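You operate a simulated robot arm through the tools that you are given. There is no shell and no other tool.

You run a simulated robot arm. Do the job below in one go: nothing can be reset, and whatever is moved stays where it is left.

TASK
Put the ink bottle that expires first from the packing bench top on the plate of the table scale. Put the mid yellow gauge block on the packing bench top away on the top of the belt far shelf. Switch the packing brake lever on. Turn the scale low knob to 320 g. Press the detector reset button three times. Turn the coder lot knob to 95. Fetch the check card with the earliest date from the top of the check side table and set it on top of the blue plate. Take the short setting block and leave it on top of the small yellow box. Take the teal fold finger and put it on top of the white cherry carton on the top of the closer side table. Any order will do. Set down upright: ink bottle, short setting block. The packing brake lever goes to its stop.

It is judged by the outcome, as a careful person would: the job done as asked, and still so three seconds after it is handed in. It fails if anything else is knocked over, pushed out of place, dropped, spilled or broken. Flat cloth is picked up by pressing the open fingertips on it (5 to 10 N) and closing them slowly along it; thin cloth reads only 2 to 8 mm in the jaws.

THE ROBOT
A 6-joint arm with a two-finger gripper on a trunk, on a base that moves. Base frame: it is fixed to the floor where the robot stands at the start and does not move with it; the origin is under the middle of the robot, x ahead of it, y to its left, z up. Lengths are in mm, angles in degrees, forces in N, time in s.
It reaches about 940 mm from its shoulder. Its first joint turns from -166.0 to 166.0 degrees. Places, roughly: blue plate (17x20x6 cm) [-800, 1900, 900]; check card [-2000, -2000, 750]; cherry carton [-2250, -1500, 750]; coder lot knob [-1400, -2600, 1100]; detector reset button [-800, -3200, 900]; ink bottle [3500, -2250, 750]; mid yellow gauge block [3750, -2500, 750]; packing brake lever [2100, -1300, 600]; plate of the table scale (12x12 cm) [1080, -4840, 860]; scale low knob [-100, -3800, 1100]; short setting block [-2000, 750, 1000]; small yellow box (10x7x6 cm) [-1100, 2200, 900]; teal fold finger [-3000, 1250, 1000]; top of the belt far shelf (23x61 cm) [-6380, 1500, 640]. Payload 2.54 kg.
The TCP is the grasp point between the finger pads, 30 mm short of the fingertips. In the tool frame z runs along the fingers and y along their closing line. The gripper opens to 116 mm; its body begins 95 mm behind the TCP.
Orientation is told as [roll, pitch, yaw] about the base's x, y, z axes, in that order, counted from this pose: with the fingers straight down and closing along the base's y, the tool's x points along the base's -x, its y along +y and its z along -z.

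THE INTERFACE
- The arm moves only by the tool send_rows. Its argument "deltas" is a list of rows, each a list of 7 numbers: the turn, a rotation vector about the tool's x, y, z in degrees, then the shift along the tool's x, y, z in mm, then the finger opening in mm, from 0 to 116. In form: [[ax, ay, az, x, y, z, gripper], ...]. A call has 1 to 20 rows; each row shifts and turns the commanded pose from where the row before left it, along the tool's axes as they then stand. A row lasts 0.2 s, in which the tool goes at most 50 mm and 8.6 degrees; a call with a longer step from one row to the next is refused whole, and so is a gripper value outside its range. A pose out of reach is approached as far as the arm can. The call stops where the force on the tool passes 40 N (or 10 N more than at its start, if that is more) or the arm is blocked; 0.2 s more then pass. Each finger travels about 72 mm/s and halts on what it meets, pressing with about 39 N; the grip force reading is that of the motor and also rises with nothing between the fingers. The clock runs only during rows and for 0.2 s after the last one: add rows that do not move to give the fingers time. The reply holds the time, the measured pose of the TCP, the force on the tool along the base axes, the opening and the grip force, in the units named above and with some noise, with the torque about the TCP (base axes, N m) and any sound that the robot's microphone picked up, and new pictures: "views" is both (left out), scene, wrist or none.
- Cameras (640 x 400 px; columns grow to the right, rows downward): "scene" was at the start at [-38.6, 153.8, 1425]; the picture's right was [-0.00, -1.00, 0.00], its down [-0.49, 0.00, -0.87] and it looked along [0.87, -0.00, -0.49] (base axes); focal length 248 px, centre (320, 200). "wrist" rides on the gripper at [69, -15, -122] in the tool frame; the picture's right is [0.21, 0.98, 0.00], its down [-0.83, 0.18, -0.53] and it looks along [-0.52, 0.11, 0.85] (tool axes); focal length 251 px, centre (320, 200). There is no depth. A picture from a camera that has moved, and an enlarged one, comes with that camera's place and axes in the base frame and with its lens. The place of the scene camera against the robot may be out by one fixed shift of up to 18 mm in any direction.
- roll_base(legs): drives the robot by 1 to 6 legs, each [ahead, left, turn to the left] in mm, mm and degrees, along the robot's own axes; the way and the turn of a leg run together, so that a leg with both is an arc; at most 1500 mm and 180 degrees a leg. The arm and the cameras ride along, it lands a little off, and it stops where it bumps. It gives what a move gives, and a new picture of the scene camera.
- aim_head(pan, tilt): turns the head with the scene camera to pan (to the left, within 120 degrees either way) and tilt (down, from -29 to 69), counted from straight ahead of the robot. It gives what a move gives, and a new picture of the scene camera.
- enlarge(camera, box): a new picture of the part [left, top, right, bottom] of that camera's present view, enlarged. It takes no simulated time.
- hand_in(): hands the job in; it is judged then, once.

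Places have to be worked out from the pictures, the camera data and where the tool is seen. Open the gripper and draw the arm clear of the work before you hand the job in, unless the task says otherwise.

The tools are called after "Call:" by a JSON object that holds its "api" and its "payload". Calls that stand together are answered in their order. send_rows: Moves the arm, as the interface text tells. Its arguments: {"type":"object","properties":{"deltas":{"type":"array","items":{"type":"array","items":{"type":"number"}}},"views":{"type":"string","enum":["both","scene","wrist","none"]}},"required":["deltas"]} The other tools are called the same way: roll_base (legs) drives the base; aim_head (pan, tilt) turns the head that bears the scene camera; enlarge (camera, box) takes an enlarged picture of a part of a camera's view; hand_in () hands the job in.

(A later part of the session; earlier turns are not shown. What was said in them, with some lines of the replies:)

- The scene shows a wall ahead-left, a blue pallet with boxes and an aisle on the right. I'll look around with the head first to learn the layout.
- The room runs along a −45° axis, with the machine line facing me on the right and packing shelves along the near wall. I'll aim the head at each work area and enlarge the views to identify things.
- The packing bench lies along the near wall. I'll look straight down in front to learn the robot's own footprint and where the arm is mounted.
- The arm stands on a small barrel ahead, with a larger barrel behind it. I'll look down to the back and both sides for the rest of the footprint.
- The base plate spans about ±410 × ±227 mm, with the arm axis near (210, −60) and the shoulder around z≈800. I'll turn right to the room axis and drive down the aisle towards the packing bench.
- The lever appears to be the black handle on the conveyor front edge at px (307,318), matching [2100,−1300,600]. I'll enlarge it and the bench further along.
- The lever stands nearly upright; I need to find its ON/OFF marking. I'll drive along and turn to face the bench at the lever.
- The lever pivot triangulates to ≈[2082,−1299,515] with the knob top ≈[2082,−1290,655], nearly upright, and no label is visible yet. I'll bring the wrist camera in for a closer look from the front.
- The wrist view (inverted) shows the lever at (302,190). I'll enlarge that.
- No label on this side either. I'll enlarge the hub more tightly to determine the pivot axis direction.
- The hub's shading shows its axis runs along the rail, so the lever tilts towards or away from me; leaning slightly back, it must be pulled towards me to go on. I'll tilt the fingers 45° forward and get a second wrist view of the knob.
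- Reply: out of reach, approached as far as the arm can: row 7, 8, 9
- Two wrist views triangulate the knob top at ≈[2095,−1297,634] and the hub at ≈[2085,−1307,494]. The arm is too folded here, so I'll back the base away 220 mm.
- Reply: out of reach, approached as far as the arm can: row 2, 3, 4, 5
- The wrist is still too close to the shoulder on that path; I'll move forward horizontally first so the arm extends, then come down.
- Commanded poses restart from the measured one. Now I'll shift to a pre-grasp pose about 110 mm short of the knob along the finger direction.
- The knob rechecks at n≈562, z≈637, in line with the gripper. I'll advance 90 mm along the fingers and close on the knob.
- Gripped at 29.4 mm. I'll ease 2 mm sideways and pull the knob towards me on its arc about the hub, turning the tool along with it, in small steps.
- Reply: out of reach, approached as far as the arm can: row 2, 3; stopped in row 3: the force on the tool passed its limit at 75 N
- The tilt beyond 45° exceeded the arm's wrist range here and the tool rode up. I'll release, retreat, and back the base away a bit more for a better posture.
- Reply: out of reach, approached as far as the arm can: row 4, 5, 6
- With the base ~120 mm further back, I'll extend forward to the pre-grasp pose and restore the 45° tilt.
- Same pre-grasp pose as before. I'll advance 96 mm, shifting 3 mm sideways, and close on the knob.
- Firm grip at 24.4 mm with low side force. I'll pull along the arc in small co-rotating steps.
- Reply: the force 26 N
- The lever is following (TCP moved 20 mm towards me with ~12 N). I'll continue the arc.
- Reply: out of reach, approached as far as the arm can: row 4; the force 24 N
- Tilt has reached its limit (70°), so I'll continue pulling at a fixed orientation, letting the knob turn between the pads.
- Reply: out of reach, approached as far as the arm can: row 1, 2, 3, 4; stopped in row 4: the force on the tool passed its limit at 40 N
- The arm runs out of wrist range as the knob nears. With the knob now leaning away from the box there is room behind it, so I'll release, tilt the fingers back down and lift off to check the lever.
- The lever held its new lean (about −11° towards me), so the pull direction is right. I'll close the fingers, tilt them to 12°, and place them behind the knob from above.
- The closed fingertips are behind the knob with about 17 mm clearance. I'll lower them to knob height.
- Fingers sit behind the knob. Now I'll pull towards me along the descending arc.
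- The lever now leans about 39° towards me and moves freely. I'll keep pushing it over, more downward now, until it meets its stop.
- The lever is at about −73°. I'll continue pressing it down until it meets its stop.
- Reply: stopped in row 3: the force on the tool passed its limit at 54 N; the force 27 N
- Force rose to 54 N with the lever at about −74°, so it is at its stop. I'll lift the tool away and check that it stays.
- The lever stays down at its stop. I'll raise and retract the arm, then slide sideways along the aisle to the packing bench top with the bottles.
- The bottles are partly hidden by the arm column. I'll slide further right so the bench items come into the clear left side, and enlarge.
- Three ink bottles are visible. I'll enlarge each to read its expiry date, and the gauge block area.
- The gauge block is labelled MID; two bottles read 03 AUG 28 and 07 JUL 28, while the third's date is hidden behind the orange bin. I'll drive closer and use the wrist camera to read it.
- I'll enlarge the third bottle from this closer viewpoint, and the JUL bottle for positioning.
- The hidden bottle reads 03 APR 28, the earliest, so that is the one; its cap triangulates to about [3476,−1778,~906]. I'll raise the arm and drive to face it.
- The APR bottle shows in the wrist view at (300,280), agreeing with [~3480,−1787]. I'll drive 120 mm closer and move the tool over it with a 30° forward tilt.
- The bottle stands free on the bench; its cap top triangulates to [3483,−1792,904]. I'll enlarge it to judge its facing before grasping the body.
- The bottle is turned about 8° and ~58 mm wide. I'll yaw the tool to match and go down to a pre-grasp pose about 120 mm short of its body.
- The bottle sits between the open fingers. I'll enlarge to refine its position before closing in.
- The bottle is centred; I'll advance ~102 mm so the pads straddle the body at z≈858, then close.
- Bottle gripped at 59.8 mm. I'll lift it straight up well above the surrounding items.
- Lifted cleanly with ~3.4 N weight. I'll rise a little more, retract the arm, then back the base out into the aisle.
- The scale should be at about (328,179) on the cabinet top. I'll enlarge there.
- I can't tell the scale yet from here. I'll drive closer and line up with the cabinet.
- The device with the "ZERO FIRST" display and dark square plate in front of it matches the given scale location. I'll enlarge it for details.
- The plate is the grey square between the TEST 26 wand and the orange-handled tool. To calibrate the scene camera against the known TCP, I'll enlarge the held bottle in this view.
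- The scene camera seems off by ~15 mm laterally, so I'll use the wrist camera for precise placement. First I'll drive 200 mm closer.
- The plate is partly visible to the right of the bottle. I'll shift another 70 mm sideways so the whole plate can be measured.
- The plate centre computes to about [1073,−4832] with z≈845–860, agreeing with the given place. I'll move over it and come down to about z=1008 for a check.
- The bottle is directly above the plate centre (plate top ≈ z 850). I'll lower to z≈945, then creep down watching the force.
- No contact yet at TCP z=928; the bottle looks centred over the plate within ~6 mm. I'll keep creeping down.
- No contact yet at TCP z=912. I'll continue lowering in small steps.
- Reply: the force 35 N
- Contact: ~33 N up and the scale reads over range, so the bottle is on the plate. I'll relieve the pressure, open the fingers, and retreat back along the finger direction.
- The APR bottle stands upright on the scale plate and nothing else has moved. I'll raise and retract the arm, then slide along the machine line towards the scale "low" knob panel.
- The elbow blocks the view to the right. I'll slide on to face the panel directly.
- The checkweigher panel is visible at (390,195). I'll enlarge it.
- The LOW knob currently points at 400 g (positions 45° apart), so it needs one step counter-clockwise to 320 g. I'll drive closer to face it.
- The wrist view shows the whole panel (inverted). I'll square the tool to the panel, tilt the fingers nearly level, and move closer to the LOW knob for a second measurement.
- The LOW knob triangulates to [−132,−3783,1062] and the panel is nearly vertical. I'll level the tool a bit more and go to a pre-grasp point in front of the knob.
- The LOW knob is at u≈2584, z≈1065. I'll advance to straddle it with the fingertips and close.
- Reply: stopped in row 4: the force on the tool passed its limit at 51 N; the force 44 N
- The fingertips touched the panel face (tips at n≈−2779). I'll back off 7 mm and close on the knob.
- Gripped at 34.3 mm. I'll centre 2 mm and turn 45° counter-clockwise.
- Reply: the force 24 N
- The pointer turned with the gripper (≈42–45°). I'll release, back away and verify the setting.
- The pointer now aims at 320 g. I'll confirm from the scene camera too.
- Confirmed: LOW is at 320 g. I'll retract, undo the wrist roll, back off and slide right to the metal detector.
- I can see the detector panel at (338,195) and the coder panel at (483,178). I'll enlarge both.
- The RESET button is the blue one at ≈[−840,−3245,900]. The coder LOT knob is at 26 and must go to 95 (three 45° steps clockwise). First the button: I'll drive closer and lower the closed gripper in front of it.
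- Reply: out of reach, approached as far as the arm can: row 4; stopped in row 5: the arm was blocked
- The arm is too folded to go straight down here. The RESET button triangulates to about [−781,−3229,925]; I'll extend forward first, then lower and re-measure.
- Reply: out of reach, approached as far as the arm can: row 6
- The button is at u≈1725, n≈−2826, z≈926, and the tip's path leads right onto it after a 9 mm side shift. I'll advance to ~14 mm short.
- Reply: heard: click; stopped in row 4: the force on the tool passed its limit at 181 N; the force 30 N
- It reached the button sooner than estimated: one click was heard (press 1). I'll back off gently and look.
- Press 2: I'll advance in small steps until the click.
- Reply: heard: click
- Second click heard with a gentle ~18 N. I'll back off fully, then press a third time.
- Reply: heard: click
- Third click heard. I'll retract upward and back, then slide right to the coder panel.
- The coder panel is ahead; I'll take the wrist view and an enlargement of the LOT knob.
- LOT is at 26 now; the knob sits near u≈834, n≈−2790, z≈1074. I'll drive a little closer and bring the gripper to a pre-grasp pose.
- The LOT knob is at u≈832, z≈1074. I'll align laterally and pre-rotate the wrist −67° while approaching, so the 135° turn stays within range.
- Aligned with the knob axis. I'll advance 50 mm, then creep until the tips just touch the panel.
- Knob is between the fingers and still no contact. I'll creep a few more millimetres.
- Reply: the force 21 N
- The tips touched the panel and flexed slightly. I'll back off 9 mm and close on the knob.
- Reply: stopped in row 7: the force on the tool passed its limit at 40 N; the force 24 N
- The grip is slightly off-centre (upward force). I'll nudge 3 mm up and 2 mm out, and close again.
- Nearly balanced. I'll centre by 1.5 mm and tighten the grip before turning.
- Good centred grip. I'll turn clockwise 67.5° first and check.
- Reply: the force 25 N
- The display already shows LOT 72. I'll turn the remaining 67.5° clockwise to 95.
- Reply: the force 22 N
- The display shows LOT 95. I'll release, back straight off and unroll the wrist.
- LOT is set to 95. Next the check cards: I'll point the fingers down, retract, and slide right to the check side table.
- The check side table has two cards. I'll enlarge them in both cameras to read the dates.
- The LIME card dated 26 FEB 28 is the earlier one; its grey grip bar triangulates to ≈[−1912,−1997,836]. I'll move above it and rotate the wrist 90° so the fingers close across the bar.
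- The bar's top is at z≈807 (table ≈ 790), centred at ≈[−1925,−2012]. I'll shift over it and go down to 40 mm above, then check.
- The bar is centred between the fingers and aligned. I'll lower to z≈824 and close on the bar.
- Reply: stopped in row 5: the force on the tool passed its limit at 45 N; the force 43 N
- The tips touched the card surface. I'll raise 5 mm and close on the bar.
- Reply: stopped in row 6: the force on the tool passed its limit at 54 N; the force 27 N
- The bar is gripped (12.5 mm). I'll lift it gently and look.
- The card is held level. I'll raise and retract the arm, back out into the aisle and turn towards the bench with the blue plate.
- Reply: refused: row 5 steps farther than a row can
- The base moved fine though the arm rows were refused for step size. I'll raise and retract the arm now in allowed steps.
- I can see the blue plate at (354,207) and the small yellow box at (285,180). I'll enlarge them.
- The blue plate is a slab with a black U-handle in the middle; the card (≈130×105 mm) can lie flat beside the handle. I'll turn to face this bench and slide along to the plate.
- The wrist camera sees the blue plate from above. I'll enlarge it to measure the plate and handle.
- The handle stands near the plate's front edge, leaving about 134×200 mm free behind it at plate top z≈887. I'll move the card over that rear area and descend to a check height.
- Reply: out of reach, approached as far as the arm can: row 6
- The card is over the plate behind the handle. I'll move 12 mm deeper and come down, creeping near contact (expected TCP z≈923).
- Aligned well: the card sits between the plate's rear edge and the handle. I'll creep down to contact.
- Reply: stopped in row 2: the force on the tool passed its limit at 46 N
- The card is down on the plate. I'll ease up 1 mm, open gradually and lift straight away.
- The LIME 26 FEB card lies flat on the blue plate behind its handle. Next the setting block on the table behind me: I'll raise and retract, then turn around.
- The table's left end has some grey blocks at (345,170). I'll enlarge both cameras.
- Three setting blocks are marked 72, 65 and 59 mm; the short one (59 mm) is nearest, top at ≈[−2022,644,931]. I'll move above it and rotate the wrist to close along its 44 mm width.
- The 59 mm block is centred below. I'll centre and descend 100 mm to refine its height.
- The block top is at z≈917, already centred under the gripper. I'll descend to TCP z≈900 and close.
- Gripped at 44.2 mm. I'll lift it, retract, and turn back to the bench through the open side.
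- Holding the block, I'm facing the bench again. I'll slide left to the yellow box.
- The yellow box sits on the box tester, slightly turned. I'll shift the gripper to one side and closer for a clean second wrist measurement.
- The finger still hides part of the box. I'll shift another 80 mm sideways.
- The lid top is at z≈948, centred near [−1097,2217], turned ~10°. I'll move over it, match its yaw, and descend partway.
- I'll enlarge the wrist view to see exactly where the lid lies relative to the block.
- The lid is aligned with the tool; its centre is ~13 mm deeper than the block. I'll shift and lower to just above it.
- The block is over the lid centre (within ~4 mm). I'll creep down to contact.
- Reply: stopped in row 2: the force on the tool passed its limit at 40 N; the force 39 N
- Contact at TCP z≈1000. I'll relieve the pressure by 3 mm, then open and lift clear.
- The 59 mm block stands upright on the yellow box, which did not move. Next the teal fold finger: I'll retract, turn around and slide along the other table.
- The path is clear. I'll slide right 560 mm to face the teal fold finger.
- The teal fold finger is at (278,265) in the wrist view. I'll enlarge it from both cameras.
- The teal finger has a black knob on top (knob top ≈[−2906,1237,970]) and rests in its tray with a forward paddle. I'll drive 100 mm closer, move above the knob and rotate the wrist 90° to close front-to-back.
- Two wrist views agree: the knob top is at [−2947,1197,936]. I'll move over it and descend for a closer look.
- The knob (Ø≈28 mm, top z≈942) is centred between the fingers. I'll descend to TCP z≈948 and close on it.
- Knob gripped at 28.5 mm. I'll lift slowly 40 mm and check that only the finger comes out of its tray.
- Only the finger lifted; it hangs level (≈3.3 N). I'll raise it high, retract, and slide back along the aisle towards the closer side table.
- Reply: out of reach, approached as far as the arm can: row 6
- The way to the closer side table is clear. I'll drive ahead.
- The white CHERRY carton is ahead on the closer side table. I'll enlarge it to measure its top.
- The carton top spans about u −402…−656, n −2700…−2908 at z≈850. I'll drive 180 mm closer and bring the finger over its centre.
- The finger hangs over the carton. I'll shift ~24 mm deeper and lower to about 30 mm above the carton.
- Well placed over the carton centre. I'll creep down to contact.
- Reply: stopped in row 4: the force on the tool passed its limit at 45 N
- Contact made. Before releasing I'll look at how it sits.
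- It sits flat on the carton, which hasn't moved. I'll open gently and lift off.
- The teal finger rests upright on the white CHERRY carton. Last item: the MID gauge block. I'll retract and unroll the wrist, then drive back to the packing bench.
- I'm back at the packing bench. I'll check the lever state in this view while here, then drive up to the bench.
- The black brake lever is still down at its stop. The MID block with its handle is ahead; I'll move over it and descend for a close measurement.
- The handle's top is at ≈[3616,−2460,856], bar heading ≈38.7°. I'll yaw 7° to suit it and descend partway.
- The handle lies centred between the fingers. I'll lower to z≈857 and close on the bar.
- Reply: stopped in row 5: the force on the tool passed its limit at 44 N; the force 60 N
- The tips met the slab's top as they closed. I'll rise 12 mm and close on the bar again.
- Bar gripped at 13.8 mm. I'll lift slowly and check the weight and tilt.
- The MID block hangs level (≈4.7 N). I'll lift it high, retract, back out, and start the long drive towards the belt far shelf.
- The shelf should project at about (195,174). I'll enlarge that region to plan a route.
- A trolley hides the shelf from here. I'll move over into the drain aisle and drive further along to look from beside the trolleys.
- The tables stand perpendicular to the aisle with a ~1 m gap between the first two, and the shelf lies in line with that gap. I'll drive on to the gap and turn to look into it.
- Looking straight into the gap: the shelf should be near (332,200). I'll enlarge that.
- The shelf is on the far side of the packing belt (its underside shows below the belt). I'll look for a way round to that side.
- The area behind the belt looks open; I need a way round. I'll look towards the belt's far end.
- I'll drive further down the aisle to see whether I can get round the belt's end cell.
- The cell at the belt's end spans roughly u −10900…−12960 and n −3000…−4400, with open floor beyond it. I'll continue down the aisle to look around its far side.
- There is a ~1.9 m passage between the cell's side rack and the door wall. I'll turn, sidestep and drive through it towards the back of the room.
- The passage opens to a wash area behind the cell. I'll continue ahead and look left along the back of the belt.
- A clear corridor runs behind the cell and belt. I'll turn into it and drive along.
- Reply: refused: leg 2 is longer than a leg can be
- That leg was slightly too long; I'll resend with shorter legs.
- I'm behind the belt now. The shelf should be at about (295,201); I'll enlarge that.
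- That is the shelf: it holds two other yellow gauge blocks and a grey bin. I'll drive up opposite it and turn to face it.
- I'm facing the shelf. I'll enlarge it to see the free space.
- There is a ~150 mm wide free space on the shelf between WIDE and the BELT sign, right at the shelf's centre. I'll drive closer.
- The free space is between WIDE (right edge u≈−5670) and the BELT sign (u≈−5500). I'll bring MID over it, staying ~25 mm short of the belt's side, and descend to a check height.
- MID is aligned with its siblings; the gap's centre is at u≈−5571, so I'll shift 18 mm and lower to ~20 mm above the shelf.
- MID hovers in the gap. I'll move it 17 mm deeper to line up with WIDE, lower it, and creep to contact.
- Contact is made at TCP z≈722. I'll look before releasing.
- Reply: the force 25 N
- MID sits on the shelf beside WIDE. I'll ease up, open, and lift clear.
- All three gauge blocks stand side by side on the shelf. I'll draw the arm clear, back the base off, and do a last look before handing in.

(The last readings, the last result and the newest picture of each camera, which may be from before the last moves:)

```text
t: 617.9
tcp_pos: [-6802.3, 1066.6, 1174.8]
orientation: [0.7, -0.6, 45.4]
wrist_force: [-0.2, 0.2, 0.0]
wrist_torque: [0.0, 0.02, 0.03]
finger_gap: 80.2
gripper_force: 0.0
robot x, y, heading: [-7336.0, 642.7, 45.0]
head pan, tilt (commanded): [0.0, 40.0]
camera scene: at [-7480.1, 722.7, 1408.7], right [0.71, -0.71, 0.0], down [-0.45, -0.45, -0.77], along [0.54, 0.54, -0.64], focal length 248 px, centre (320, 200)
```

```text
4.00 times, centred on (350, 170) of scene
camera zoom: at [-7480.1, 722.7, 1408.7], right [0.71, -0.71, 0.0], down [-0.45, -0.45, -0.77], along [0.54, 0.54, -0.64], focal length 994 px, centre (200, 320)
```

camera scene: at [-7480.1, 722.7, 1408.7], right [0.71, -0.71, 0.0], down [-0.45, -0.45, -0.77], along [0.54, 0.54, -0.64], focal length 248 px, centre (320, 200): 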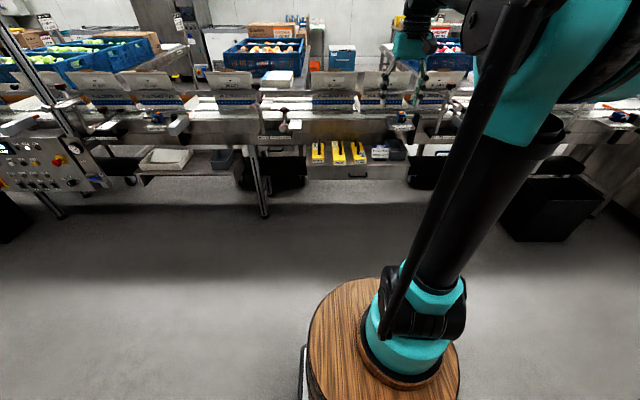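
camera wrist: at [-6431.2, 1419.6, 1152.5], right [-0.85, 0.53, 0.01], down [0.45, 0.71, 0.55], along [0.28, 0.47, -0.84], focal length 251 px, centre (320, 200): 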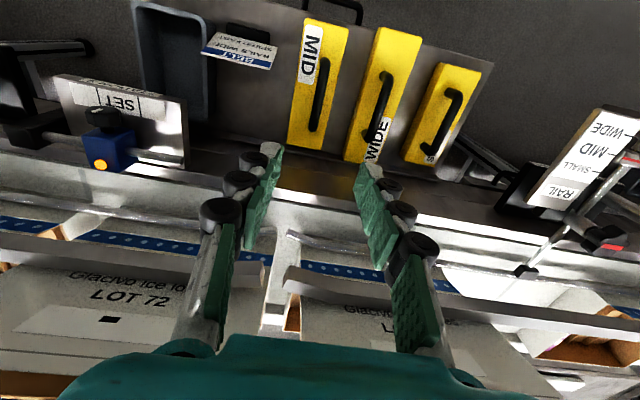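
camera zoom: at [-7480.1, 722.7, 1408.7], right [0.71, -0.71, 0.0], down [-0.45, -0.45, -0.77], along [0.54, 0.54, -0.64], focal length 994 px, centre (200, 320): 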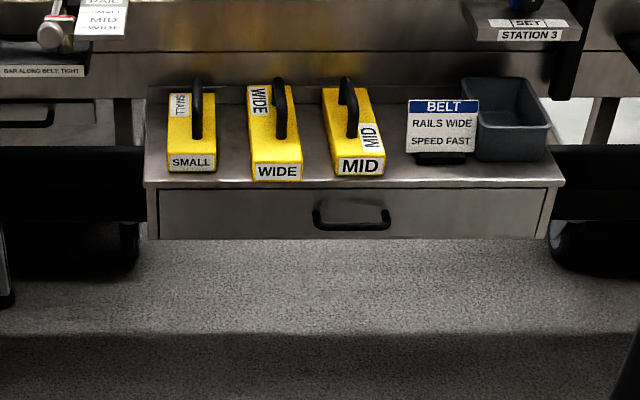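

The MID block is on the shelf, the gripper is open and empty, and the arm is clear. The other eight items were each checked with the cameras or by sound as I finished them, so I'm handing in.

Call:
{"api": "hand_in", "payload": {}}

```text
The job is handed in.
```

I finished all nine items and handed the job in. I checked each one by camera, or by sound for the button, but I don't have the judge's result.

| Item | Result |
|---|---|
| Ink bottle | The bottle marked 03 APR 28, earliest of the three I could see, stands upright on the scale plate. |
| Gauge block | The MID block is on the belt far shelf, between WIDE and the BELT sign. |
| Packing brake lever | Pulled towards me and down until it met its stop; it was still there when I passed it later. |
| Scale low knob | At 320 g. |
| Detector reset button | Three presses, with a click heard for each. |
| Coder lot knob | At 95. |
| Check card | The LIME card dated 26 FEB 28, earlier of the two, lies flat on the blue plate behind its handle. |
| Setting block | The 59 mm block, shortest of the three, stands upright on the small yellow box. |
| Teal fold finger | Rests on the white cherry carton on the closer side table. |

- **Lever direction:** the lever has no on/off marking. I took "on" as towards the operator, because the rail behind left no room to move it the other way.
- **First reset press:** it was much harder than I meant, peaking at about 181 N. I saw no damage, and the next two presses were gentle.
- **Coder display:** after the turn it reads "SEND TO STORE, LOT 95". I left the SEND button alone because you only asked for the knob.
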